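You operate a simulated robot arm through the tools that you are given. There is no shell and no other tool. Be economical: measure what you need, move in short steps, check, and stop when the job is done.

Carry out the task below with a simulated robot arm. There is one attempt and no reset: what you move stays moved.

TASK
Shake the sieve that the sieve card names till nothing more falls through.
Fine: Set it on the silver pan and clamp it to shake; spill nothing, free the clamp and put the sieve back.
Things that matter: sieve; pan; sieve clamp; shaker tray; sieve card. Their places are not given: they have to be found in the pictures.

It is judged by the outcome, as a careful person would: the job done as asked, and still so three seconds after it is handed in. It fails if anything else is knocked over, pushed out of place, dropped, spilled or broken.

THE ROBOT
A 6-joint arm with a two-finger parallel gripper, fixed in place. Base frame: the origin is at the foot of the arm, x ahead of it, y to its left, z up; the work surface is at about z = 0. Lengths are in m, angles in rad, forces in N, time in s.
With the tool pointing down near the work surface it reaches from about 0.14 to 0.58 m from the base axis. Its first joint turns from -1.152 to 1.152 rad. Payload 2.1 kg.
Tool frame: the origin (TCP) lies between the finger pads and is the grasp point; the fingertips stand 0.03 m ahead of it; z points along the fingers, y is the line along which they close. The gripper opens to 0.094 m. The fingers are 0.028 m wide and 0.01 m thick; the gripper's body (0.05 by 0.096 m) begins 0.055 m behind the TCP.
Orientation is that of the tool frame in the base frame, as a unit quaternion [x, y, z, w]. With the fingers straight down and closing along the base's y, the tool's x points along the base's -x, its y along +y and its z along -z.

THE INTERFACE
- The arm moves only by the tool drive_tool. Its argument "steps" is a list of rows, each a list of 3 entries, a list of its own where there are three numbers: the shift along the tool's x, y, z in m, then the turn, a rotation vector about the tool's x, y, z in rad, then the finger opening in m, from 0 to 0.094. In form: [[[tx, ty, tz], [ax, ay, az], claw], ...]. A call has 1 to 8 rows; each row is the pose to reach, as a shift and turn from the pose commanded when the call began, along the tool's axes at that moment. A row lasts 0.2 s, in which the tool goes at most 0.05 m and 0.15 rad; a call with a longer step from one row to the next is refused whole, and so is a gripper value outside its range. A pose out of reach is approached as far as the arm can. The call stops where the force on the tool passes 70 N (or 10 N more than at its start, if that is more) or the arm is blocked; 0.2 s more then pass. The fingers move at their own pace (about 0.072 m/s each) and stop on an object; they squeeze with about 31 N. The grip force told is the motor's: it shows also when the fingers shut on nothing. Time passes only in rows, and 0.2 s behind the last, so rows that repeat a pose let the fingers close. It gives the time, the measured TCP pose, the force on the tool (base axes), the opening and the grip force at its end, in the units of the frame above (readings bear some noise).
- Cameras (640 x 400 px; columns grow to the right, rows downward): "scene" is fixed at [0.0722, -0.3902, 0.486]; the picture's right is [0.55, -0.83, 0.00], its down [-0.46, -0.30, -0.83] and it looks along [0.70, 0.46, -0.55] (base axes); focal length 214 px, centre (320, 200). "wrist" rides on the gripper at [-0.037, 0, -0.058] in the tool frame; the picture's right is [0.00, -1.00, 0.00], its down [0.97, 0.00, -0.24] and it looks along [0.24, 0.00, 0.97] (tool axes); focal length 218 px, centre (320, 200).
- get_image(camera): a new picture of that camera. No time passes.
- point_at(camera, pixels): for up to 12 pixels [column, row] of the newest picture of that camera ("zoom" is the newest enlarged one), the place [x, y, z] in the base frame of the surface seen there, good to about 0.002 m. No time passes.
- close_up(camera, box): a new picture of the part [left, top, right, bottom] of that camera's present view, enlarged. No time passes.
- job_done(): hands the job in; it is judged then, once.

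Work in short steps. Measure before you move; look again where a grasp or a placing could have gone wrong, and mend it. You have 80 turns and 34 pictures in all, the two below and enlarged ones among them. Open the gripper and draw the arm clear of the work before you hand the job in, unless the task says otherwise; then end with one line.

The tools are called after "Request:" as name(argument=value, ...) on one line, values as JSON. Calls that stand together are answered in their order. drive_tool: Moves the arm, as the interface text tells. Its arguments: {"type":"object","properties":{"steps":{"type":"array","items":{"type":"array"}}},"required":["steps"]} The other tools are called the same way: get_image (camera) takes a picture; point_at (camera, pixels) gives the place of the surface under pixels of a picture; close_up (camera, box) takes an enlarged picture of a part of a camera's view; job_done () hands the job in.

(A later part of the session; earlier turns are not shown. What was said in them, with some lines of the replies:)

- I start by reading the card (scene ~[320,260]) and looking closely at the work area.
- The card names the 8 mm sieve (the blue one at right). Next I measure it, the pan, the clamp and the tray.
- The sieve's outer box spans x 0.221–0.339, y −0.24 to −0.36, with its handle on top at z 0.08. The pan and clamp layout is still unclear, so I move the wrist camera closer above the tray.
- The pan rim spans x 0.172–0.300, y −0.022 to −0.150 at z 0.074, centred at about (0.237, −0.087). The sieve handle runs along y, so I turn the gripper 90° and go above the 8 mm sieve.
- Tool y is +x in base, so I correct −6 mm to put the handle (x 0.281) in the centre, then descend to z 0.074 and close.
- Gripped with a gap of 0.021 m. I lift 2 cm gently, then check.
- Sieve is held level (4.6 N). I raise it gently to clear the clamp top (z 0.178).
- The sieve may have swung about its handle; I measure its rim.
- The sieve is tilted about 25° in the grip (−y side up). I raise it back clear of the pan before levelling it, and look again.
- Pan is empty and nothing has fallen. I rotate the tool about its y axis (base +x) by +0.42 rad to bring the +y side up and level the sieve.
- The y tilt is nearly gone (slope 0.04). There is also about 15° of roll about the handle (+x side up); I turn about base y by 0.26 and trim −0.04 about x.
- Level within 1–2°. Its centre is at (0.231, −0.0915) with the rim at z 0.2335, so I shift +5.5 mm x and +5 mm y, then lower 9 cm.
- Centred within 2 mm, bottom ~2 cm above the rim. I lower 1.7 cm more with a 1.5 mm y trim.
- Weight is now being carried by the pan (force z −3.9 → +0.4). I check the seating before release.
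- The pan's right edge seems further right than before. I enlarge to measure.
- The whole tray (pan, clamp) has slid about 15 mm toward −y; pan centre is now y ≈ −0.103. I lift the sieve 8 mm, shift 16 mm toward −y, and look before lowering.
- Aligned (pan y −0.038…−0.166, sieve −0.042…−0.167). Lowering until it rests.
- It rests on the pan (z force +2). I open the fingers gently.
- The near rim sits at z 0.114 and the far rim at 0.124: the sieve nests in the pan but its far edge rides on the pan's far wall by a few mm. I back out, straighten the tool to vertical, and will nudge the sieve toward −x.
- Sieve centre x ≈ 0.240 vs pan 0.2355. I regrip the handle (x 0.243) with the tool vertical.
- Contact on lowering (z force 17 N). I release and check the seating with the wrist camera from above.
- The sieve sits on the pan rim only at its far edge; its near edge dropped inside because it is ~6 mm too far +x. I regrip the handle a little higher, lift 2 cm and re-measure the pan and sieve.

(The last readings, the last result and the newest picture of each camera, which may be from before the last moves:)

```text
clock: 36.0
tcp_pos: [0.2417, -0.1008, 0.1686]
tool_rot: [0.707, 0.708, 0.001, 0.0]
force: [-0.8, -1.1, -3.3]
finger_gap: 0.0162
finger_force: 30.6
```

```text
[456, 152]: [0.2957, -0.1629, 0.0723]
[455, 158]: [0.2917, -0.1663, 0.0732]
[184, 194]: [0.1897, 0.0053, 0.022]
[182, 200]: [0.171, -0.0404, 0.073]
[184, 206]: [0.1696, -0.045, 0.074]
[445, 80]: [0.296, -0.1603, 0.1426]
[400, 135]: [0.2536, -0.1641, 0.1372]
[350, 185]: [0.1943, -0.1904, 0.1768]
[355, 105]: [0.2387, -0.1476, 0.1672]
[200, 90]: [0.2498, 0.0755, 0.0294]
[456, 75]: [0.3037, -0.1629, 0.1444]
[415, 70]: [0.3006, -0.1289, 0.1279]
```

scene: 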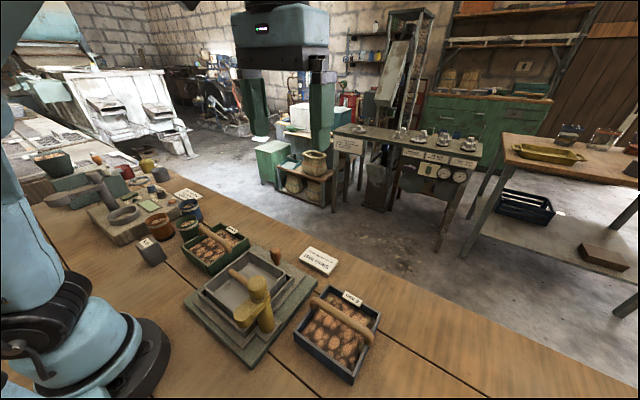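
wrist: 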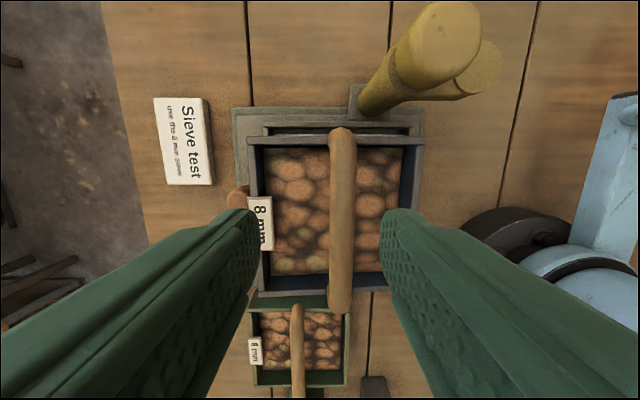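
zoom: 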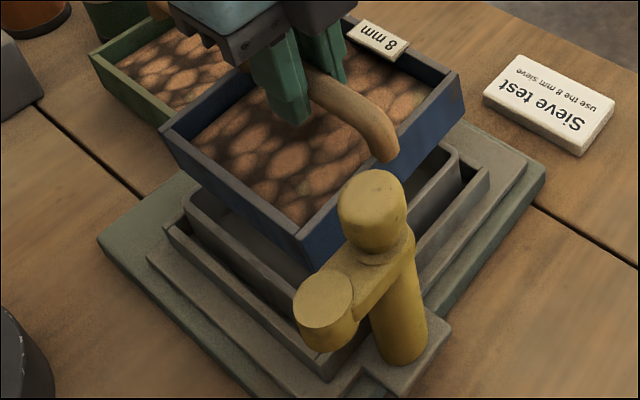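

Pan centre ≈ (0.2345, −0.102); sieve centre ≈ (0.239, −0.1015), with a 0.06 slope remaining. I correct tilt and x, then lower.

Request:
drive_tool(steps=[[[0, -0.0015, 0], [0.03, 0, 0], 0.0], [[0, -0.003, 0], [0.055, 0, 0], 0.0], [[0, -0.003, 0.004], [0.055, 0, 0], 0.0], [[0, -0.003, 0.008], [0.055, 0, 0], 0.0], [[0, -0.003, 0.01], [0.055, 0, 0], 0.0], [[0, -0.003, 0.01], [0.055, 0, 0], 0.0]])

Request:
drive_tool(steps=[[[0, 0, 0.0015], [0, 0, 0], 0.0], [[0, 0, 0.0015], [0, 0, 0], 0.0]])

Request:
drive_tool(steps=[[[0, 0, 0.0015], [0, 0, 0], 0.0], [[0, 0, 0.0015], [0, 0, 0], 0.0]])

```text
clock: 37.4
tcp_pos: [0.238, -0.1011, 0.1587]
tool_rot: [0.706, 0.707, -0.019, -0.019]
force: [0.2, 0.9, -3.4]
finger_gap: 0.0164
finger_force: 31.0
```

```text
clock: 38.0
tcp_pos: [0.239, -0.1011, 0.1559]
tool_rot: [0.706, 0.708, -0.02, -0.019]
force: [-0.5, -0.1, -4.0]
finger_gap: 0.0165
finger_force: 30.5
```

```text
clock: 38.6
tcp_pos: [0.2391, -0.1013, 0.1552]
tool_rot: [0.706, 0.707, -0.019, -0.019]
force: [-0.2, 0.3, -4.8]
finger_gap: 0.0162
finger_force: 31.2
```

Request:
drive_tool(steps=[[[0, 0, 0.0015], [0, 0, 0], 0.0], [[0, 0, 0.0015], [0, 0, 0], 0.0]])

Request:
drive_tool(steps=[[[0, 0, 0.0015], [0, 0, 0], 0.0], [[0, 0, 0.0015], [0, 0, 0], 0.0]])

Request:
close_up(camera="scene", box=[190, 230, 310, 350])

```text
clock: 39.2
tcp_pos: [0.2383, -0.1006, 0.1529]
tool_rot: [0.706, 0.708, -0.019, -0.018]
force: [0.1, 0.3, -4.1]
finger_gap: 0.0161
finger_force: 31.7
```

```text
clock: 39.8
tcp_pos: [0.2381, -0.1021, 0.1529]
tool_rot: [0.707, 0.707, -0.019, -0.019]
force: [0.5, 0.3, -4.1]
finger_gap: 0.0161
finger_force: 31.2
```

```text
3.33 times, centred on (250, 290) of scene
```

zoom: 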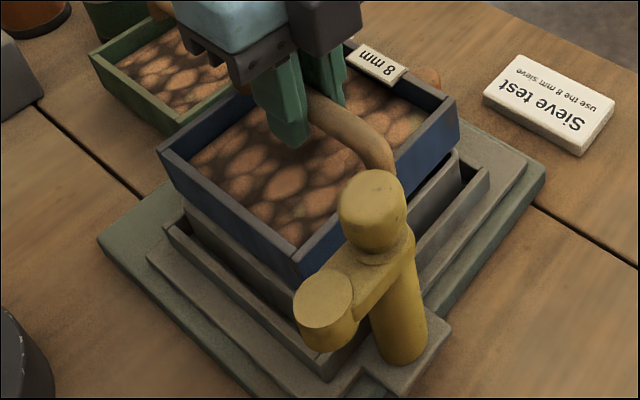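

Request:
point_at(camera="zoom", pixels=[[160, 152], [296, 256], [325, 232], [446, 105], [225, 205], [192, 175], [265, 232], [452, 155], [184, 206], [225, 240], [415, 88], [325, 225]])

```text
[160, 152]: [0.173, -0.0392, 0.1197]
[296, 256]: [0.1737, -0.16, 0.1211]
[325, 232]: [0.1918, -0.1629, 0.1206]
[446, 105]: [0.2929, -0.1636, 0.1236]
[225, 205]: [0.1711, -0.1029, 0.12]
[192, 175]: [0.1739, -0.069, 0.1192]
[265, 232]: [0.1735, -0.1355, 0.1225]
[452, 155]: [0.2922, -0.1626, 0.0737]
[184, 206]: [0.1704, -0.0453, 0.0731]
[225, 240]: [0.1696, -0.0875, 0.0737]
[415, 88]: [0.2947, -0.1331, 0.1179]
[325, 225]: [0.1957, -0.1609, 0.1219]
```

Now level and centred (sieve centre ≈ (0.234, −0.1015)). I keep lowering in small steps until contact.

Request:
drive_tool(steps=[[[0, 0, 0.0015], [0, 0, 0], 0.0], [[0, 0, 0.0015], [0, 0, 0], 0.0]])

Request:
drive_tool(steps=[[[0, 0, 0.0015], [0, 0, 0], 0.0], [[0, 0, 0.0015], [0, 0, 0], 0.0]])

Request:
drive_tool(steps=[[[0, 0, 0.0015], [0, 0, 0], 0.0], [[0, 0, 0.0015], [0, 0, 0], 0.0]])

```text
clock: 40.4
tcp_pos: [0.2383, -0.1005, 0.1512]
tool_rot: [0.706, 0.708, -0.019, -0.02]
force: [-0.1, 1.2, -3.8]
finger_gap: 0.0163
finger_force: 31.4
```

```text
clock: 41.0
tcp_pos: [0.2371, -0.1, 0.1505]
tool_rot: [0.706, 0.707, -0.019, -0.019]
force: [-0.4, 0.2, -4.5]
finger_gap: 0.0163
finger_force: 31.1
```

```text
clock: 41.6
tcp_pos: [0.2375, -0.1005, 0.1481]
tool_rot: [0.706, 0.707, -0.019, -0.018]
force: [0.0, -0.5, -4.0]
finger_gap: 0.0165
finger_force: 31.3
```

It is entering the pan (nesting). Continuing.

Request:
drive_tool(steps=[[[0, 0, 0.0015], [0, 0, 0], 0.0], [[0, 0, 0.0015], [0, 0, 0], 0.0]])

Request:
drive_tool(steps=[[[0, 0, 0.0015], [0, 0, 0], 0.0], [[0, 0, 0.0015], [0, 0, 0], 0.0]])

Request:
drive_tool(steps=[[[0, 0, 0.0015], [0, 0, 0], 0.0], [[0, 0, 0.0015], [0, 0, 0], 0.0]])

```text
clock: 42.2
tcp_pos: [0.2387, -0.1022, 0.1471]
tool_rot: [0.706, 0.707, -0.019, -0.018]
force: [1.0, 0.7, -1.6]
finger_gap: 0.0162
finger_force: 31.2
```

```text
clock: 42.8
tcp_pos: [0.2388, -0.1026, 0.1477]
tool_rot: [0.706, 0.708, -0.019, -0.02]
force: [2.3, 3.4, 34.6]
finger_gap: 0.0161
finger_force: 30.7
```

```text
clock: 43.4
tcp_pos: [0.2374, -0.1016, 0.1458]
tool_rot: [0.706, 0.708, -0.019, -0.019]
force: [1.9, 5.7, 60.9]
finger_gap: 0.0167
finger_force: 30.8
```

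Firmly seated. I ease the pressure (−3.5 mm), open, and rise.

Request:
drive_tool(steps=[[[0, 0, -0.002], [0, 0, 0], 0.0], [[0, 0, -0.0033], [0, 0, 0], 0.0], [[0, 0, -0.0033], [0, 0, 0], 0.02], [[0, 0, -0.0033], [0, 0, 0], 0.04], [[0, 0, -0.0033], [0, 0, 0], 0.05], [[0, 0, -0.035], [-0.055, 0, 0], 0.05], [[0, 0, -0.07], [-0.055, 0, 0], 0.05], [[-0.02, 0.015, -0.085], [-0.055, 0, 0], 0.05]])

Request:
get_image(camera="wrist")

```text
clock: 45.2
tcp_pos: [0.2578, -0.1221, 0.2281]
tool_rot: [0.707, 0.708, 0.0, 0.0]
force: [0.4, -1.1, 0.0]
finger_gap: 0.0499
finger_force: 0.0
```

```text
6 pictures are left
```

wrist: 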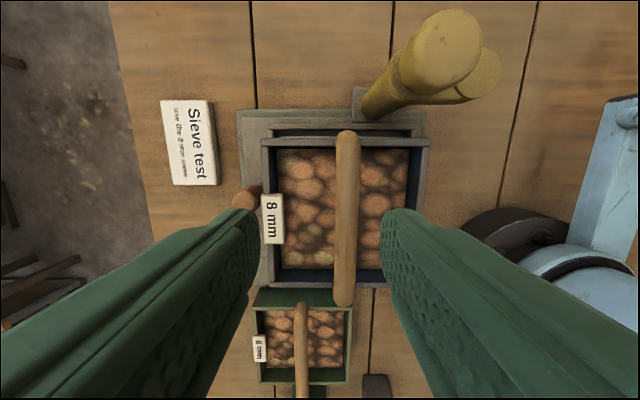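

Request:
point_at(camera="wrist", pixels=[[266, 165], [271, 270], [424, 155], [417, 190], [300, 142], [400, 142], [300, 283], [370, 281], [347, 150], [346, 200], [345, 280], [245, 200]])

Request:
point_at(camera="wrist", pixels=[[425, 30], [448, 12], [460, 60], [476, 30], [448, 40], [495, 70], [485, 95], [470, 80], [450, 97], [375, 100], [365, 112], [480, 75]])

```text
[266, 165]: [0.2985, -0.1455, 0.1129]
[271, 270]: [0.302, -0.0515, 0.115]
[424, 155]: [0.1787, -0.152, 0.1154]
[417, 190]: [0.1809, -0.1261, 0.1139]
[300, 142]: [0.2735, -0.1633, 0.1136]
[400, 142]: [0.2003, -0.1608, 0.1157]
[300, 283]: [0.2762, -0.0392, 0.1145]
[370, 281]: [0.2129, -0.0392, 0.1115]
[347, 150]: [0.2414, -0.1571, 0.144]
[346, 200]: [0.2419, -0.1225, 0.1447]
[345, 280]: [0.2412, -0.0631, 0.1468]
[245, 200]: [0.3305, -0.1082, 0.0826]
```

```text
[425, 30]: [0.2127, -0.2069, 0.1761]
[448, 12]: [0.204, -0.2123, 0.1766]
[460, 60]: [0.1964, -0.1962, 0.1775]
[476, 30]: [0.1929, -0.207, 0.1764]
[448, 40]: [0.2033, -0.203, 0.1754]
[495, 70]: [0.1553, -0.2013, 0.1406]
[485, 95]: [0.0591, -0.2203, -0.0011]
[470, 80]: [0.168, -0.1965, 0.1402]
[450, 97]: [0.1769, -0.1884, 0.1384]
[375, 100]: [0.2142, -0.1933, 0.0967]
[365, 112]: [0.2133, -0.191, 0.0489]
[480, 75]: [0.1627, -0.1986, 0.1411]
```

Sieve is now level (rim z 0.114 all round), nested in the pan. Next is the clamp: knob centre (0.2035, −0.2035), top z 0.1765, arm pointing −x. I pre-turn the wrist −1.2 rad above the knob, then grip and twist it so the arm points +y over the sieve.

Request:
drive_tool(steps=[[[-0.01, -0.007, -0.01], [0, 0, -0.15], 0.06], [[-0.02, -0.0135, -0.02], [0, 0, -0.3], 0.06], [[-0.03, -0.02, -0.02], [0, 0, -0.45], 0.06], [[-0.04, -0.027, -0.02], [0, 0, -0.6], 0.06], [[-0.05, -0.034, -0.02], [0, 0, -0.75], 0.06], [[-0.06, -0.04, -0.02], [0, 0, -0.9], 0.06], [[-0.07, -0.047, -0.02], [0, 0, -1.05], 0.06], [[-0.081, -0.0543, -0.02], [0, 0, -1.2], 0.06]])

Request:
drive_tool(steps=[[[0, 0, 0.02], [0, 0, 0], 0.06], [[0, 0, 0.045], [0, 0, 0], 0.06], [[0, 0, 0.07], [0, 0, 0], 0.06], [[0, 0, 0.07], [0, 0, 0], 0.06]])

```text
clock: 47.0
tcp_pos: [0.2028, -0.2025, 0.2481]
tool_rot: [0.183, 0.983, 0.0, 0.0]
force: [0.2, 0.0, -0.1]
finger_gap: 0.0603
finger_force: 0.0
```

```text
clock: 48.0
tcp_pos: [0.204, -0.2012, 0.1773]
tool_rot: [0.184, 0.983, 0.0, 0.0]
force: [0.3, -0.3, 0.1]
finger_gap: 0.06
finger_force: 0.0
```

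Request:
drive_tool(steps=[[[0, 0, 0], [0, 0, 0], 0.04], [[0, 0, 0], [0, 0, 0], 0.025], [[0, 0, 0], [0, 0, 0], 0.01], [[0, 0, 0], [0, 0, 0], 0.0], [[0, 0, 0], [0, 0, 0], 0.0]])

Request:
drive_tool(steps=[[[0, 0, 0], [0, 0, 0.1], 0.0], [[0, 0, 0], [0, 0, 0.2], 0.0], [[0, 0, 0], [0, 0, 0.3], 0.0], [[0, 0, 0], [0, 0, 0.4], 0.0], [[0, 0, 0], [0, 0, 0.4], 0.0]])

Request:
get_image(camera="scene")

```text
clock: 49.2
tcp_pos: [0.202, -0.203, 0.1773]
tool_rot: [0.184, 0.983, 0.0, -0.002]
force: [-19.6, 4.3, -0.2]
finger_gap: 0.0305
finger_force: 45.0
```

```text
clock: 50.4
tcp_pos: [0.2012, -0.2029, 0.1774]
tool_rot: [0.375, 0.927, -0.001, -0.003]
force: [-36.1, -0.3, -12.7]
finger_gap: 0.0304
finger_force: 45.1
```

```text
5 pictures are left
```

scene: 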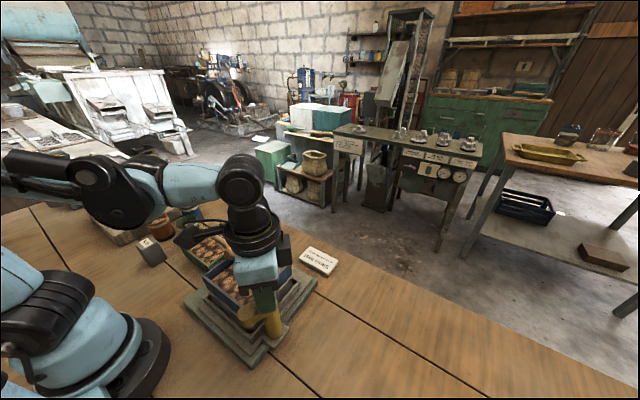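

Side force is −36 N in x, so I check what the clamp arm did.

Request:
close_up(camera="scene", box=[215, 265, 315, 355])

```text
4.44 times, centred on (265, 310) of scene
```

zoom: 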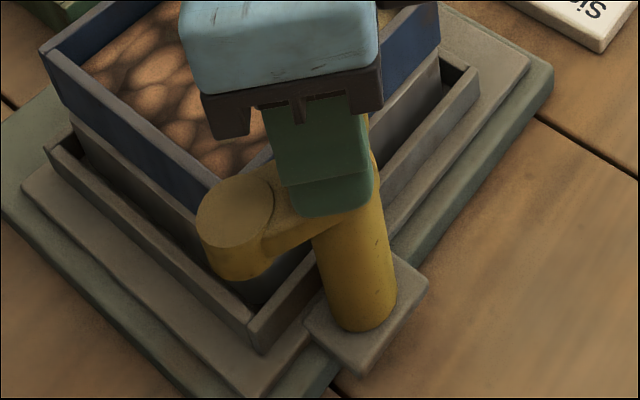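

Request:
point_at(camera="zoom", pixels=[[240, 210], [215, 215], [262, 200], [240, 270], [225, 265], [300, 225], [355, 320], [380, 290], [320, 300], [215, 185], [120, 115], [465, 80]])

```text
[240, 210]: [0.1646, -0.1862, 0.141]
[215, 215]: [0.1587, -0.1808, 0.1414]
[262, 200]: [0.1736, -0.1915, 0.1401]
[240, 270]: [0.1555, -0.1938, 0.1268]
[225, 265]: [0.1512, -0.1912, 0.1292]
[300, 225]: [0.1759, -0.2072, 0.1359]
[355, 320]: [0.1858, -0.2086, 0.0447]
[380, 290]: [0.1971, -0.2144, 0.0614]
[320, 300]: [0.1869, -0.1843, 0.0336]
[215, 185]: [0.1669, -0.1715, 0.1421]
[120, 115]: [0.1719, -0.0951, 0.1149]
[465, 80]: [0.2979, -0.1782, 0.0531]
```

The arm is following the twist (pad now at (0.164, −0.184)). I relax the side load by shifting 4 mm toward −x and carry on turning.

Request:
drive_tool(steps=[[[0.0029, -0.0028, 0], [0, 0, 0.0], 0.0], [[0.0029, -0.0028, 0], [0, 0, 0.1], 0.0], [[0.0029, -0.0028, 0], [0, 0, 0.2], 0.0], [[0.0029, -0.0028, 0], [0, 0, 0.3], 0.0], [[0.0029, -0.0028, 0], [0, 0, 0.4], 0.0], [[0.0029, -0.0028, 0], [0, 0, 0.4], 0.0]])

```text
clock: 51.8
tcp_pos: [0.2009, -0.202, 0.1772]
tool_rot: [0.553, 0.833, 0.002, 0.002]
force: [32.8, 1.3, -22.1]
finger_gap: 0.0306
finger_force: 45.1
```

Force now +33 N x and −22 N z: I overshot, and the knob goes down slightly as it turns. I trim +1.8 mm x, 2 mm down, and turn further.

Request:
drive_tool(steps=[[[-0.0007, 0.0017, 0.001], [0, 0, 0], 0.0], [[-0.0007, 0.0017, 0.002], [0, 0, 0.1], 0.0], [[-0.0007, 0.0017, 0.0025], [0, 0, 0.2], 0.0], [[-0.0007, 0.0017, 0.0025], [0, 0, 0.3], 0.0], [[-0.0007, 0.0017, 0.0025], [0, 0, 0.37], 0.0], [[-0.0007, 0.0017, 0.0025], [0, 0, 0.37], 0.0]])

```text
clock: 53.2
tcp_pos: [0.2008, -0.2025, 0.1763]
tool_rot: [0.697, 0.717, -0.002, -0.001]
force: [-11.3, -1.0, 36.4]
finger_gap: 0.0304
finger_force: 45.1
```

Request:
drive_tool(steps=[[[0, -0.0003, -0.0015], [0, 0, 0], 0.0], [[0, -0.0003, -0.0015], [0, 0, 0.1], 0.0], [[0, -0.0003, -0.0015], [0, 0, 0.2], 0.0], [[0, -0.0003, -0.0015], [0, 0, 0.3], 0.0], [[0, -0.0003, -0.0015], [0, 0, 0.4], 0.0], [[0, -0.0003, -0.0015], [0, 0, 0.4], 0.0]])

```text
clock: 54.6
tcp_pos: [0.1993, -0.2026, 0.1764]
tool_rot: [0.825, 0.565, -0.002, -0.001]
force: [-26.7, 1.4, -24.7]
finger_gap: 0.0304
finger_force: 45.0
```

Turned 1.57 rad in all. I release the knob, rise, and look.

Request:
drive_tool(steps=[[[0, 0, 0], [0, 0, 0], 0.04], [[0, 0, 0], [0, 0, 0], 0.06], [[0, 0, 0], [0, 0, 0], 0.06], [[0, 0, -0.03], [0, 0, -0.1], 0.06], [[0, 0, -0.06], [0, 0, -0.2], 0.06], [[0, 0, -0.09], [0, 0, -0.3], 0.06], [[0, 0, -0.09], [0, 0, -0.37], 0.06], [[0, 0, -0.09], [0, 0, -0.37], 0.06]])

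Request:
get_image(camera="wrist")

```text
clock: 56.4
tcp_pos: [0.2006, -0.2006, 0.267]
tool_rot: [0.706, 0.708, 0.0, 0.0]
force: [0.3, 0.9, 0.3]
finger_gap: 0.0599
finger_force: 0.0
```

```text
3 pictures are left
```

wrist: 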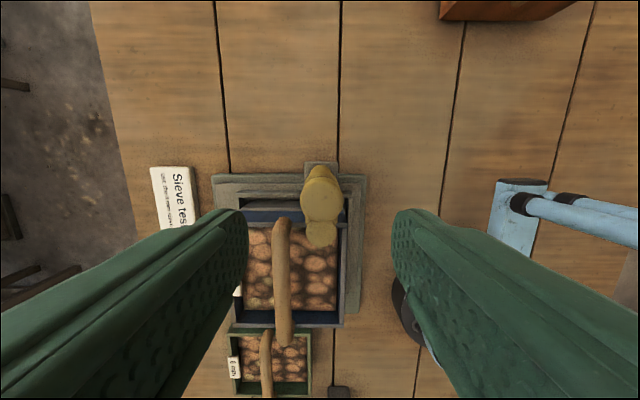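

Request:
point_at(camera="wrist", pixels=[[320, 195], [322, 235], [322, 222], [270, 226], [330, 226], [265, 205], [265, 216], [343, 280], [300, 320], [282, 240], [284, 300], [345, 235]])

Request:
point_at(camera="wrist", pixels=[[240, 290], [243, 318], [340, 320], [340, 300], [230, 180], [305, 187], [320, 165], [360, 300], [260, 192], [260, 198], [322, 245], [250, 320]])

```text
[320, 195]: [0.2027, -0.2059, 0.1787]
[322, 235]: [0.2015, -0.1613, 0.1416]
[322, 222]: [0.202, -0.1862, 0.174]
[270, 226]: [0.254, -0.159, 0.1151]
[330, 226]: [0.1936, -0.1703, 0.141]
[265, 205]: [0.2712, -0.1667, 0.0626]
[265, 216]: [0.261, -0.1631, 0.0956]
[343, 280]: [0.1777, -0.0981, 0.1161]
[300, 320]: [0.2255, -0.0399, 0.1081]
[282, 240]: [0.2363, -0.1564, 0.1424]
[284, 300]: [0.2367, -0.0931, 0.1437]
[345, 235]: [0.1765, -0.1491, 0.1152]
```

```text
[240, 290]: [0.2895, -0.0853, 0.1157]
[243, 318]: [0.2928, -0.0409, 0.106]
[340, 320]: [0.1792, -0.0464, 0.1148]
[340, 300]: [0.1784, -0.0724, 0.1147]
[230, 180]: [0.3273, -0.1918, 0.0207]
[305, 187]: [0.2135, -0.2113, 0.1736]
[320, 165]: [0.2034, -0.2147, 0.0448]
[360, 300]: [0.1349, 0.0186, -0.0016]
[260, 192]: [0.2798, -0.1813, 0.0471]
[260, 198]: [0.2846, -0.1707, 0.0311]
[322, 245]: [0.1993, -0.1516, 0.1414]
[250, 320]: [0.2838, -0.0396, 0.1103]
```

The clamp pad is now over the sieve's rim at (0.2015, −0.158), sieve level. Next is the tray's shaking knob at (0.3305, −0.108, top 0.083); I turn the wrist back so the fingers close along y and move above it.

Request:
drive_tool(steps=[[[0.012, 0.016, 0], [0, 0, -0.15], 0.06], [[0.023, 0.032, 0], [0, 0, -0.3], 0.06], [[0.035, 0.049, 0], [0, 0, -0.45], 0.06], [[0.046, 0.065, 0], [0, 0, -0.6], 0.06], [[0.058, 0.081, 0], [0, 0, -0.75], 0.06], [[0.07, 0.098, 0], [0, 0, -0.9], 0.06], [[0.081, 0.114, 0], [0, 0, -1.05], 0.06], [[0.0926, 0.13, 0], [0, 0, -1.2], 0.06]])

Request:
drive_tool(steps=[[[0, 0, 0.02], [0, 0, -0.13], 0.06], [[0, 0, 0.05], [0, 0, -0.26], 0.06], [[0, 0, 0.08], [0, 0, -0.3708], 0.06], [[0, 0, 0.11], [0, 0, -0.3708], 0.06], [[0, 0, 0.11], [0, 0, -0.3708], 0.06]])

```text
clock: 58.2
tcp_pos: [0.3299, -0.1091, 0.2666]
tool_rot: [0.183, 0.983, 0.0, 0.0]
force: [0.1, -0.4, 1.0]
finger_gap: 0.0599
finger_force: 0.1
```

```text
clock: 59.4
tcp_pos: [0.331, -0.1097, 0.1568]
tool_rot: [0.0, 1.0, -0.001, 0.0]
force: [0.6, -0.3, -0.1]
finger_gap: 0.0602
finger_force: 0.0
```

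Request:
drive_tool(steps=[[[0, 0.001, 0.03], [0, 0, 0], 0.06], [[0, 0.001, 0.06], [0, 0, 0], 0.06], [[0, 0.001, 0.079], [0, 0, 0], 0.06], [[0, 0.001, 0.079], [0, 0, 0], 0.04], [[0, 0.001, 0.079], [0, 0, 0], 0.02], [[0, 0.001, 0.079], [0, 0, 0], 0.0], [[0, 0.001, 0.079], [0, 0, 0], 0.0], [[0, 0.001, 0.079], [0, 0, 0], 0.0]])

Request:
drive_tool(steps=[[[0, 0.004, 0], [0, 0, 0], 0.0], [[0, 0.01, 0], [0, 0, 0], 0.0], [[0, 0.016, 0], [0, 0, 0], 0.0], [[0, 0.018, 0], [0, 0, 0], 0.0]])

```text
clock: 61.2
tcp_pos: [0.331, -0.1057, 0.0775]
tool_rot: [-0.002, 1.0, 0.004, 0.0]
force: [-0.6, 37.0, -21.4]
finger_gap: 0.0248
finger_force: 45.0
```

```text
clock: 62.2
tcp_pos: [0.3308, -0.0899, 0.0783]
tool_rot: [0.0, 1.0, -0.001, 0.001]
force: [3.8, -1.1, -35.6]
finger_gap: 0.0249
finger_force: 44.8
```

The tray slides freely in y. I shake it gently ±12 mm about its original place and look at the readings.

Request:
drive_tool(steps=[[[0, 0.012, 0.001], [0, 0, 0], 0.0], [[0, -0.012, 0.001], [0, 0, 0], 0.0], [[0, 0.012, 0.001], [0, 0, 0], 0.0], [[0, -0.012, 0.001], [0, 0, 0], 0.0], [[0, 0.012, 0.001], [0, 0, 0], 0.0], [[0, -0.012, 0.001], [0, 0, 0], 0.0], [[0, 0.012, 0.001], [0, 0, 0], 0.0], [[0, 0.0, 0.001], [0, 0, 0], 0.0]])

Request:
drive_tool(steps=[[[0, 0.012, 0], [0, 0, 0], 0.0], [[0, -0.012, 0], [0, 0, 0], 0.0], [[0, 0.012, 0], [0, 0, 0], 0.0], [[0, -0.012, 0], [0, 0, 0], 0.0], [[0, 0.012, 0], [0, 0, 0], 0.0], [[0, -0.012, 0], [0, 0, 0], 0.0], [[0, 0.012, 0], [0, 0, 0], 0.0], [[0, 0.0, 0], [0, 0, 0], 0.0]])

Request:
get_image(camera="scene")

```text
clock: 64.0
tcp_pos: [0.3302, -0.0901, 0.0775]
tool_rot: [-0.001, 1.0, 0.0, 0.0]
force: [-1.5, 1.6, 24.7]
finger_gap: 0.0247
finger_force: 45.1
```

```text
clock: 65.8
tcp_pos: [0.3319, -0.0885, 0.0766]
tool_rot: [-0.001, 1.0, 0.0, 0.001]
force: [10.6, 1.7, -6.3]
finger_gap: 0.0245
finger_force: 44.7
```

```text
2 pictures are left
```

scene: 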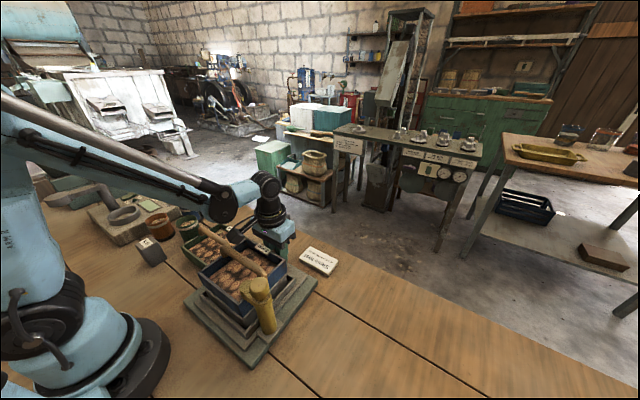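

Sieve stays clamped, no spill. I sample the contents' level now, then shake considerably more.

Request:
point_at(camera="scene", pixels=[[230, 278], [222, 270], [235, 290], [215, 280], [245, 270], [255, 258], [198, 274], [243, 311], [258, 285], [225, 285], [240, 262], [262, 310]])

Request:
drive_tool(steps=[[[0, 0.015, 0], [0, 0, 0], 0.0], [[0, -0.015, 0], [0, 0, 0], 0.0], [[0, 0.015, 0], [0, 0, 0], 0.0], [[0, -0.015, 0], [0, 0, 0], 0.0], [[0, 0.015, 0], [0, 0, 0], 0.0], [[0, -0.015, 0], [0, 0, 0], 0.0], [[0, 0.015, 0], [0, 0, 0], 0.0], [[0, 0.0, 0], [0, 0, 0], 0.0]])

Request:
drive_tool(steps=[[[0, 0.015, 0], [0, 0, 0], 0.0], [[0, -0.015, 0], [0, 0, 0], 0.0], [[0, 0.015, 0], [0, 0, 0], 0.0], [[0, -0.015, 0], [0, 0, 0], 0.0], [[0, 0.015, 0], [0, 0, 0], 0.0], [[0, -0.015, 0], [0, 0, 0], 0.0], [[0, 0.015, 0], [0, 0, 0], 0.0], [[0, 0.0, 0], [0, 0, 0], 0.0]])

Request:
drive_tool(steps=[[[0, 0.015, 0], [0, 0, 0], 0.0], [[0, -0.015, 0], [0, 0, 0], 0.0], [[0, 0.015, 0], [0, 0, 0], 0.0], [[0, -0.015, 0], [0, 0, 0], 0.0], [[0, 0.015, 0], [0, 0, 0], 0.0], [[0, -0.015, 0], [0, 0, 0], 0.0], [[0, 0.015, 0], [0, 0, 0], 0.0], [[0, 0.0, 0], [0, 0, 0], 0.0]])

Request:
drive_tool(steps=[[[0, 0.015, 0], [0, 0, 0], 0.0], [[0, -0.015, 0], [0, 0, 0], 0.0], [[0, 0.015, 0], [0, 0, 0], 0.0], [[0, -0.015, 0], [0, 0, 0], 0.0], [[0, 0.015, 0], [0, 0, 0], 0.0], [[0, -0.015, 0], [0, 0, 0], 0.0], [[0, 0.015, 0], [0, 0, 0], 0.0], [[0, 0.0, 0], [0, 0, 0], 0.0]])

```text
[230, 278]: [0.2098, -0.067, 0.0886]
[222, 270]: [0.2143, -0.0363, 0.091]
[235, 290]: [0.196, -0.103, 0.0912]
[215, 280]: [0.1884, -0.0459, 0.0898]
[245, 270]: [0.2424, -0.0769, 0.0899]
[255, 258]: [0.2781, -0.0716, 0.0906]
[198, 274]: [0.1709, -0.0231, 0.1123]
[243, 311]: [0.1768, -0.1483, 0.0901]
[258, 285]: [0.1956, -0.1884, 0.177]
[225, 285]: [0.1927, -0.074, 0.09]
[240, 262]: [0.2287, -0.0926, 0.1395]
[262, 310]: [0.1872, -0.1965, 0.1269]
```

```text
clock: 67.6
tcp_pos: [0.329, -0.0899, 0.0768]
tool_rot: [-0.002, 1.0, 0.0, -0.001]
force: [0.6, 2.0, 20.1]
finger_gap: 0.0248
finger_force: 45.4
```

```text
clock: 69.4
tcp_pos: [0.3303, -0.0903, 0.0764]
tool_rot: [0.0, 1.0, 0.0, 0.0]
force: [-10.2, 0.6, 22.3]
finger_gap: 0.0248
finger_force: 45.1
```

```text
clock: 71.2
tcp_pos: [0.3301, -0.0906, 0.0768]
tool_rot: [-0.001, 1.0, -0.001, 0.001]
force: [-3.4, 2.5, -35.8]
finger_gap: 0.0246
finger_force: 45.0
```

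```text
clock: 73.0
tcp_pos: [0.3304, -0.0885, 0.0791]
tool_rot: [-0.001, 1.0, 0.0, 0.002]
force: [-3.5, 0.9, -35.5]
finger_gap: 0.0247
finger_force: 44.7
```

Request:
drive_tool(steps=[[[0, 0.018, 0], [0, 0, 0], 0.0], [[0, -0.018, 0], [0, 0, 0], 0.0], [[0, 0.018, 0], [0, 0, 0], 0.0], [[0, -0.018, 0], [0, 0, 0], 0.0], [[0, 0.018, 0], [0, 0, 0], 0.0], [[0, -0.018, 0], [0, 0, 0], 0.0], [[0, 0.018, 0], [0, 0, 0], 0.0], [[0, 0.0, 0], [0, 0, 0], 0.0]])

Request:
drive_tool(steps=[[[0, 0.018, 0], [0, 0, 0], 0.0], [[0, -0.018, 0], [0, 0, 0], 0.0], [[0, 0.018, 0], [0, 0, 0], 0.0], [[0, -0.018, 0], [0, 0, 0], 0.0], [[0, 0.018, 0], [0, 0, 0], 0.0], [[0, -0.018, 0], [0, 0, 0], 0.0], [[0, 0.018, 0], [0, 0, 0], 0.0], [[0, 0.0, 0], [0, 0, 0], 0.0]])

Request:
drive_tool(steps=[[[0, 0.018, 0], [0, 0, 0], 0.0], [[0, -0.018, 0], [0, 0, 0], 0.0], [[0, 0.018, 0], [0, 0, 0], 0.0], [[0, -0.018, 0], [0, 0, 0], 0.0], [[0, 0.018, 0], [0, 0, 0], 0.0], [[0, -0.018, 0], [0, 0, 0], 0.0], [[0, 0.018, 0], [0, 0, 0], 0.0], [[0, 0.0, 0], [0, 0, 0], 0.0]])

Request:
drive_tool(steps=[[[0, 0.018, 0], [0, 0, 0], 0.0], [[0, -0.018, 0], [0, 0, 0], 0.0], [[0, 0.018, 0], [0, 0, 0], 0.0], [[0, -0.018, 0], [0, 0, 0], 0.0], [[0, 0.018, 0], [0, 0, 0], 0.0], [[0, -0.018, 0], [0, 0, 0], 0.0], [[0, 0.018, 0], [0, 0, 0], 0.0], [[0, 0.0, 0], [0, 0, 0], 0.0]])

Request:
drive_tool(steps=[[[0, 0.0, 0], [0, 0, 0], 0.0], [[0, 0, 0], [0, 0, 0], 0.03], [[0, 0, 0], [0, 0, 0], 0.06], [[0, 0, 0], [0, 0, 0], 0.06], [[0, 0, -0.04], [0, 0, 0], 0.06], [[0, 0, -0.08], [0, 0, 0], 0.06], [[0, 0, -0.12], [0, 0, 0], 0.06], [[0, 0, -0.16], [0, 0, 0], 0.06]])

Request:
drive_tool(steps=[[[0.04, -0.028, 0], [0, 0, 0], 0.06], [[0.08, -0.056, 0], [0, 0, 0.0], 0.06], [[0.105, -0.084, 0.0], [0, 0, 0.15], 0.06], [[0.128, -0.1, 0.0], [0, 0, 0.3], 0.06], [[0.128, -0.1, 0.0], [0, 0, 0.3], 0.06]])

Request:
get_image(camera="wrist")

```text
clock: 74.8
tcp_pos: [0.3314, -0.0913, 0.0762]
tool_rot: [-0.001, 1.0, 0.0, 0.001]
force: [3.1, 1.8, 20.0]
finger_gap: 0.0247
finger_force: 45.0
```

```text
clock: 76.6
tcp_pos: [0.3311, -0.0908, 0.0799]
tool_rot: [0.0, 1.0, 0.0, 0.0]
force: [-7.7, 0.0, -5.6]
finger_gap: 0.0248
finger_force: 45.0
```

```text
clock: 78.4
tcp_pos: [0.3317, -0.0914, 0.0766]
tool_rot: [-0.001, 1.0, 0.001, 0.002]
force: [2.8, 0.1, -31.7]
finger_gap: 0.0246
finger_force: 44.8
```

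```text
clock: 80.2
tcp_pos: [0.3304, -0.089, 0.0766]
tool_rot: [-0.002, 1.0, -0.001, 0.001]
force: [4.3, 1.4, -1.6]
finger_gap: 0.0246
finger_force: 45.0
```

```text
clock: 82.0
tcp_pos: [0.3314, -0.0884, 0.2385]
tool_rot: [-0.002, 1.0, 0.0, 0.0]
force: [0.3, -0.1, -0.2]
finger_gap: 0.0601
finger_force: 0.1
```

```text
clock: 83.2
tcp_pos: [0.2027, -0.1907, 0.2353]
tool_rot: [0.15, 0.989, 0.0, 0.0]
force: [-0.9, 0.1, 0.4]
finger_gap: 0.0601
finger_force: 0.1
```

```text
1 pictures are left
```

wrist: 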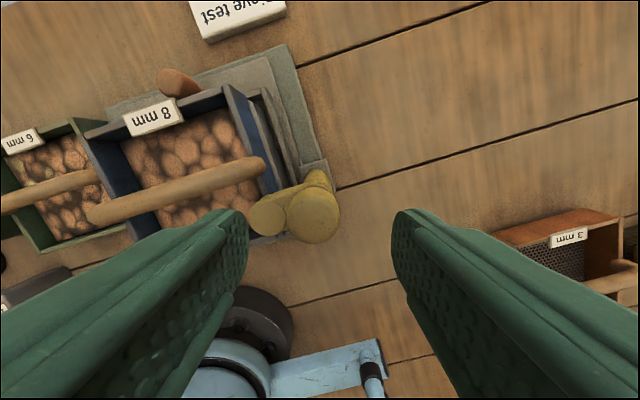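

I measure the contents, the clamp knob, the sieve rim and the handle from this picture.

Request:
point_at(camera="wrist", pixels=[[314, 192], [338, 215], [314, 240], [291, 215], [268, 215], [170, 140], [210, 130], [190, 200], [230, 140], [243, 120], [90, 150], [178, 80]])

Request:
point_at(camera="wrist", pixels=[[110, 208], [180, 185], [250, 165], [100, 130], [215, 103], [255, 150], [150, 170], [140, 160], [220, 190], [105, 170], [228, 92], [120, 225]])

```text
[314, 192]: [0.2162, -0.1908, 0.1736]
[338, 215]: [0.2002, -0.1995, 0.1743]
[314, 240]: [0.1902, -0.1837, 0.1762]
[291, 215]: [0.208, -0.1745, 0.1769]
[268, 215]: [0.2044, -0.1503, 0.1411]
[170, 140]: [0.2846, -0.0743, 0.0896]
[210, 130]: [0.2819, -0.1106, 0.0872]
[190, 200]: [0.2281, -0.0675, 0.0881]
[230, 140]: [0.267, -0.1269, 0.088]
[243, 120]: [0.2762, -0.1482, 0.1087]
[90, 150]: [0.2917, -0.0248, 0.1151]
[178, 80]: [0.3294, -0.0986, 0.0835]
```

```text
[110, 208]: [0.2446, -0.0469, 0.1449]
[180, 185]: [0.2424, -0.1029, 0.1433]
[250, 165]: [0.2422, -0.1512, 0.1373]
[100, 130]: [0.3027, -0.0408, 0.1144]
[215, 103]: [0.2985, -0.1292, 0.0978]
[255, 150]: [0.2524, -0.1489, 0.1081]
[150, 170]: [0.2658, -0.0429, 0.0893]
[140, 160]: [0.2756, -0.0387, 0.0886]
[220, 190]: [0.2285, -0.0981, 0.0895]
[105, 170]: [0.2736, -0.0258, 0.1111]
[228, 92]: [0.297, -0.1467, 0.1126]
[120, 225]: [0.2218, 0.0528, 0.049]
```

Contents have settled at z ≈ 0.0885 with the pale small bits gone from view. Next I free the clamp: the knob axis is ≈ (0.2015, −0.186). I pre-turn the wrist +1.6 rad above it.

Request:
drive_tool(steps=[[[0.0028, 0.0041, 0], [0, 0, 0.14], 0.06], [[0.0028, 0.0041, 0], [0, 0, 0.28], 0.06], [[0.0028, 0.0041, 0], [0, 0, 0.42], 0.06], [[0.0028, 0.0041, 0], [0, 0, 0.56], 0.06], [[0.0028, 0.0041, 0], [0, 0, 0.7], 0.06], [[0.0028, 0.0041, 0], [0, 0, 0.84], 0.06], [[0.0028, 0.0041, 0], [0, 0, 0.98], 0.06], [[0.0028, 0.0041, 0], [0, 0, 1.12], 0.06]])

Request:
drive_tool(steps=[[[0, 0, 0], [0, 0, 0.12], 0.06], [[0, 0, 0], [0, 0, 0.24], 0.06], [[0, 0, 0], [0, 0, 0.36], 0.06], [[0, 0, 0], [0, 0, 0.48], 0.06], [[0, 0, 0.03], [0, 0, 0.48], 0.06], [[0, 0, 0.058], [0, 0, 0.48], 0.06], [[0, 0, 0.058], [0, 0, 0.48], 0.06]])

Request:
drive_tool(steps=[[[0, 0, 0], [0, 0, 0], 0.045], [[0, 0, 0], [0, 0, 0], 0.03], [[0, 0, 0], [0, 0, 0], 0.015], [[0, 0, 0], [0, 0, 0], 0.0], [[0, 0, 0], [0, 0, 0], 0.0]])

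```text
clock: 85.0
tcp_pos: [0.2005, -0.1847, 0.2378]
tool_rot: [0.653, 0.757, 0.0, 0.0]
force: [0.3, 0.2, 0.5]
finger_gap: 0.0601
finger_force: 0.1
```

```text
clock: 86.6
tcp_pos: [0.2028, -0.1858, 0.1798]
tool_rot: [0.813, 0.582, 0.0, 0.0]
force: [-0.2, 0.3, 0.0]
finger_gap: 0.0602
finger_force: 0.0
```

```text
clock: 87.8
tcp_pos: [0.1999, -0.1849, 0.1796]
tool_rot: [0.813, 0.582, -0.003, -0.001]
force: [-33.3, -1.1, -0.5]
finger_gap: 0.0302
finger_force: 45.2
```

Request:
drive_tool(steps=[[[-0.0006, -0.0017, 0], [0, 0, 0], 0.0], [[-0.0006, -0.0017, 0], [0, 0, -0.1], 0.0], [[-0.0006, -0.0017, 0], [0, 0, -0.2], 0.0], [[-0.0006, -0.0017, 0], [0, 0, -0.3], 0.0], [[-0.0006, -0.0017, 0], [0, 0, -0.4], 0.0], [[-0.0006, -0.0017, 0], [0, 0, -0.4], 0.0]])

Request:
drive_tool(steps=[[[0, 0, 0], [0, 0, -0.1], 0.0], [[0, 0, 0], [0, 0, -0.2], 0.0], [[0, 0, 0], [0, 0, -0.3], 0.0], [[0, 0, 0], [0, 0, -0.4], 0.0], [[0, 0, 0], [0, 0, -0.4], 0.0]])

Request:
drive_tool(steps=[[[0, 0, 0], [0, 0, -0.1], 0.0], [[0, 0, 0], [0, 0, -0.2], 0.0], [[0, 0, 0], [0, 0, -0.3], 0.0], [[0, 0, 0], [0, 0, -0.4], 0.0], [[0, 0, 0], [0, 0, -0.4], 0.0]])

Request:
drive_tool(steps=[[[0, 0, 0], [0, 0, -0.1], 0.0], [[0, 0, 0], [0, 0, -0.2], 0.0], [[0, 0, 0], [0, 0, -0.3], 0.0], [[0, 0, 0], [0, 0, -0.37], 0.0], [[0, 0, 0], [0, 0, -0.37], 0.0]])

```text
clock: 89.2
tcp_pos: [0.1989, -0.1867, 0.1792]
tool_rot: [0.681, 0.733, 0.0, 0.0]
force: [0.0, -1.2, 7.9]
finger_gap: 0.0304
finger_force: 45.1
```

```text
clock: 90.4
tcp_pos: [0.1988, -0.1855, 0.1788]
tool_rot: [0.521, 0.854, 0.001, 0.0]
force: [5.4, -0.7, 15.1]
finger_gap: 0.0301
finger_force: 45.3
```

```text
clock: 91.6
tcp_pos: [0.2, -0.1865, 0.1791]
tool_rot: [0.341, 0.94, -0.001, 0.001]
force: [8.1, 0.1, 9.7]
finger_gap: 0.0301
finger_force: 45.0
```

```text
clock: 92.8
tcp_pos: [0.2001, -0.1848, 0.1789]
tool_rot: [0.164, 0.986, 0.001, 0.001]
force: [4.0, -0.2, 20.4]
finger_gap: 0.0304
finger_force: 45.6
```

Clamp turned back by 1.57 rad with low forces. I release, rise, and move above the sieve handle with the wrist turned to close along x.

Request:
drive_tool(steps=[[[0, 0, 0], [0, 0, 0], 0.04], [[0, 0, 0], [0, 0, 0], 0.06], [[0, 0, 0], [0, 0, 0], 0.06], [[0, 0, -0.035], [0, 0, 0], 0.06], [[0, 0, -0.07], [0, 0, 0], 0.06], [[-0.001, 0.03, -0.07], [0, 0, 0.14], 0.06], [[-0.003, 0.07, -0.07], [0, 0, 0.28], 0.06], [[-0.0045, 0.1066, -0.07], [0, 0, 0.42], 0.06]])

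Request:
drive_tool(steps=[[[0, 0, 0], [0, 0, 0.14], 0.06], [[0, 0, 0], [0, 0, 0.28], 0.06], [[0, 0, 0], [0, 0, 0.42], 0.06], [[0, 0, 0], [0, 0, 0.56], 0.06], [[0, 0, 0], [0, 0, 0.7], 0.06], [[0, 0, 0], [0, 0, 0.82], 0.06], [[0, 0, 0], [0, 0, 0.82], 0.06]])

```text
clock: 94.6
tcp_pos: [0.2385, -0.085, 0.2509]
tool_rot: [0.366, 0.93, 0.0, 0.0]
force: [-0.2, 0.3, -0.9]
finger_gap: 0.0602
finger_force: 0.1
```

```text
clock: 96.2
tcp_pos: [0.2376, -0.0855, 0.2493]
tool_rot: [0.708, 0.707, 0.0, 0.0]
force: [0.3, -0.3, 0.0]
finger_gap: 0.06
finger_force: 0.0
```

Request:
drive_tool(steps=[[[-0.001, 0.001, 0.035], [0, 0, 0], 0.05], [[-0.001, 0.001, 0.07], [0, 0, 0], 0.05], [[-0.001, 0.001, 0.101], [0, 0, 0], 0.05], [[-0.001, 0.001, 0.101], [0, 0, 0], 0.035], [[-0.001, 0.001, 0.101], [0, 0, 0], 0.02], [[-0.001, 0.001, 0.101], [0, 0, 0], 0.008], [[-0.001, 0.001, 0.101], [0, 0, 0], 0.0], [[-0.001, 0.001, 0.101], [0, 0, 0], 0.0]])

Request:
drive_tool(steps=[[[0, 0, -0.001], [0, 0, 0], 0.0], [[0, 0, -0.003], [0, 0, 0], 0.0], [[0, 0, -0.006], [0, 0, 0], 0.0], [[0, 0, -0.01], [0, 0, 0], 0.0], [[0, 0, -0.014], [0, 0, 0], 0.0], [[0, 0, -0.02], [0, 0, 0], 0.0], [[0, 0, -0.026], [0, 0, 0], 0.0], [[0, 0, -0.032], [0, 0, 0], 0.0]])

```text
clock: 98.0
tcp_pos: [0.2385, -0.0878, 0.1466]
tool_rot: [0.707, 0.707, 0.001, 0.0]
force: [0.0, -0.7, -0.4]
finger_gap: 0.0159
finger_force: 31.2
```

```text
clock: 99.8
tcp_pos: [0.2379, -0.0873, 0.1793]
tool_rot: [0.707, 0.707, 0.0, 0.0]
force: [-0.5, 1.0, -2.4]
finger_gap: 0.0164
finger_force: 30.8
```

Clean grip this time (gap 0.016, no slip). I raise slowly and carry at low speed above the clamp to the original spot.

Request:
drive_tool(steps=[[[0, 0, -0.008], [0, 0, 0], 0.0], [[0, 0, -0.024], [0, 0, 0], 0.0], [[0, 0, -0.042], [0, 0, 0], 0.0], [[0, 0, -0.06], [0, 0, 0], 0.0], [[0, 0, -0.078], [0, 0, 0], 0.0], [[0, 0, -0.096], [0, 0, 0], 0.0], [[0, 0, -0.114], [0, 0, 0], 0.0], [[0, 0, -0.124], [0, 0, 0], 0.0]])

Request:
drive_tool(steps=[[[-0.005, 0.001, 0], [0, 0, 0], 0.0], [[-0.016, 0.003, 0], [0, 0, 0], 0.0], [[-0.03, 0.006, 0], [0, 0, 0], 0.0], [[-0.046, 0.0095, 0], [0, 0, 0], 0.0], [[-0.062, 0.0125, 0], [0, 0, 0], 0.0], [[-0.078, 0.0155, 0], [0, 0, 0], 0.0], [[-0.092, 0.0185, 0], [0, 0, 0], 0.0], [[-0.1, 0.02, 0], [0, 0, 0], 0.0]])

Request:
drive_tool(steps=[[[-0.005, 0.001, 0], [0, 0, 0], 0.0], [[-0.016, 0.003, 0], [0, 0, 0], 0.0], [[-0.032, 0.006, 0], [0, 0, 0], 0.0], [[-0.05, 0.0095, 0], [0, 0, 0], 0.0], [[-0.068, 0.0135, 0], [0, 0, 0], 0.0], [[-0.086, 0.0175, 0], [0, 0, 0], 0.0], [[-0.104, 0.021, 0], [0, 0, 0], 0.0], [[-0.1135, 0.023, 0], [0, 0, 0], 0.0]])

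```text
clock: 101.6
tcp_pos: [0.239, -0.0879, 0.3037]
tool_rot: [0.707, 0.708, 0.0, -0.001]
force: [-0.2, 0.0, -2.2]
finger_gap: 0.016
finger_force: 31.2
```

```text
clock: 103.4
tcp_pos: [0.2594, -0.187, 0.3033]
tool_rot: [0.707, 0.707, 0.0, 0.0]
force: [0.3, -0.5, -3.2]
finger_gap: 0.0164
finger_force: 30.7
```

```text
clock: 105.2
tcp_pos: [0.2825, -0.3005, 0.3041]
tool_rot: [0.707, 0.708, 0.0, 0.0]
force: [0.1, -0.2, -2.0]
finger_gap: 0.0163
finger_force: 30.7
```

Request:
drive_tool(steps=[[[0, 0, 0.012], [0, 0, 0], 0.0], [[0, 0, 0.038], [0, 0, 0], 0.0], [[0, 0, 0.066], [0, 0, 0], 0.0], [[0, 0, 0.094], [0, 0, 0], 0.0], [[0, 0, 0.122], [0, 0, 0], 0.0], [[0, 0, 0.15], [0, 0, 0], 0.0], [[0, 0, 0.176], [0, 0, 0], 0.0], [[0, 0, 0.19], [0, 0, 0], 0.0]])

Request:
close_up(camera="scene", box=[175, 220, 400, 390])

```text
clock: 107.0
tcp_pos: [0.2819, -0.3011, 0.1144]
tool_rot: [0.706, 0.708, 0.001, 0.0]
force: [0.0, 0.4, -2.7]
finger_gap: 0.0162
finger_force: 31.4
```

```text
2.35 times, centred on (288, 305) of scene
```

zoom: 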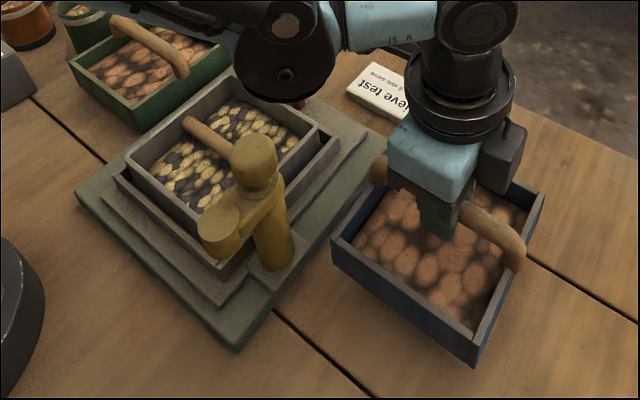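

The fines are in the pan, nothing spilled, clamp is open. I measure the sieve's rim before setting it down.

Request:
point_at(camera="zoom", pixels=[[336, 240], [400, 287], [470, 331], [500, 280], [537, 200], [520, 186], [335, 268], [470, 360], [440, 315], [365, 262], [355, 210], [520, 250]])

```text
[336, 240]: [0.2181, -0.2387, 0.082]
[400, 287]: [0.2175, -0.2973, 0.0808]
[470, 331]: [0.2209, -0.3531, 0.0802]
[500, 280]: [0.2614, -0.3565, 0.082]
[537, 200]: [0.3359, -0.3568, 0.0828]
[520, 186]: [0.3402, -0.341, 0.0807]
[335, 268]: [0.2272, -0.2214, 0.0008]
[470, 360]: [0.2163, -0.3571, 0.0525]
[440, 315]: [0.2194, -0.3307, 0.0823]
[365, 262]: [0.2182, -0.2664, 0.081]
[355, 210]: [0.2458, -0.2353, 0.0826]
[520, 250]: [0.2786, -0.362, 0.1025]
```

Level; rim must go down ~32 mm. Lowering with a −2 mm y, +1 mm x trim.

Request:
drive_tool(steps=[[[-0.002, 0.001, 0.008], [0, 0, 0], 0.0], [[-0.002, 0.001, 0.016], [0, 0, 0], 0.0], [[-0.002, 0.001, 0.023], [0, 0, 0], 0.0], [[-0.002, 0.001, 0.028], [0, 0, 0], 0.0], [[-0.002, 0.001, 0.03], [0, 0, 0], 0.0], [[-0.002, 0.001, 0.03], [0, 0, 0], 0.0]])

Request:
drive_tool(steps=[[[0, 0, 0.001], [0, 0, 0], 0.0], [[0, 0, 0.001], [0, 0, 0], 0.0]])

Request:
drive_tool(steps=[[[0, 0, 0.001], [0, 0, 0], 0.0], [[0, 0, 0.001], [0, 0, 0], 0.0]])

```text
clock: 108.4
tcp_pos: [0.2839, -0.3035, 0.0831]
tool_rot: [0.706, 0.708, -0.001, 0.0]
force: [0.0, 0.3, -2.5]
finger_gap: 0.0161
finger_force: 31.3
```

```text
clock: 109.0
tcp_pos: [0.2833, -0.3028, 0.0834]
tool_rot: [0.707, 0.708, 0.0, -0.001]
force: [0.5, 0.5, -3.3]
finger_gap: 0.016
finger_force: 31.1
```

```text
clock: 109.6
tcp_pos: [0.2823, -0.3028, 0.0823]
tool_rot: [0.707, 0.707, 0.0, 0.0]
force: [-1.0, 0.3, 0.9]
finger_gap: 0.0161
finger_force: 30.7
```

Table contact (force z up to +0.9). I open and draw straight up.

Request:
drive_tool(steps=[[[0, 0, 0], [0, 0, 0], 0.022], [[0, 0, 0], [0, 0, 0], 0.035], [[0, 0, 0], [0, 0, 0], 0.05], [[0, 0, 0], [0, 0, 0], 0.05], [[0, 0, -0.04], [0, 0, 0], 0.05], [[0, 0, -0.085], [0, 0, 0], 0.05], [[0, 0, -0.13], [0, 0, 0], 0.05], [[0, 0, -0.175], [0, 0, 0], 0.05]])

Request:
drive_tool(steps=[[[0, 0, -0.04], [0, 0, 0], 0.09], [[0, 0, -0.08], [0, 0, 0], 0.09], [[0, 0, -0.08], [0, 0, 0], 0.09]])

```text
clock: 111.4
tcp_pos: [0.283, -0.3038, 0.258]
tool_rot: [0.707, 0.707, 0.0, 0.0]
force: [-0.7, 0.0, 0.2]
finger_gap: 0.0502
finger_force: 0.0
```

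```text
clock: 112.2
tcp_pos: [0.2829, -0.3024, 0.3372]
tool_rot: [0.706, 0.708, 0.001, 0.001]
force: [-0.1, 0.1, 0.3]
finger_gap: 0.0901
finger_force: 0.1
```

Request:
job_done()

```text
The job is handed in.
```

The 8 mm sieve was clamped on the silver pan and shaken. The fines are in the pan, the clamp is free, the sieve is back in its place, and I saw no spill. I stopped shaking when the contents' level had almost stopped dropping and no pale bits showed, and I had no picture left to check the sieve after setting it down.
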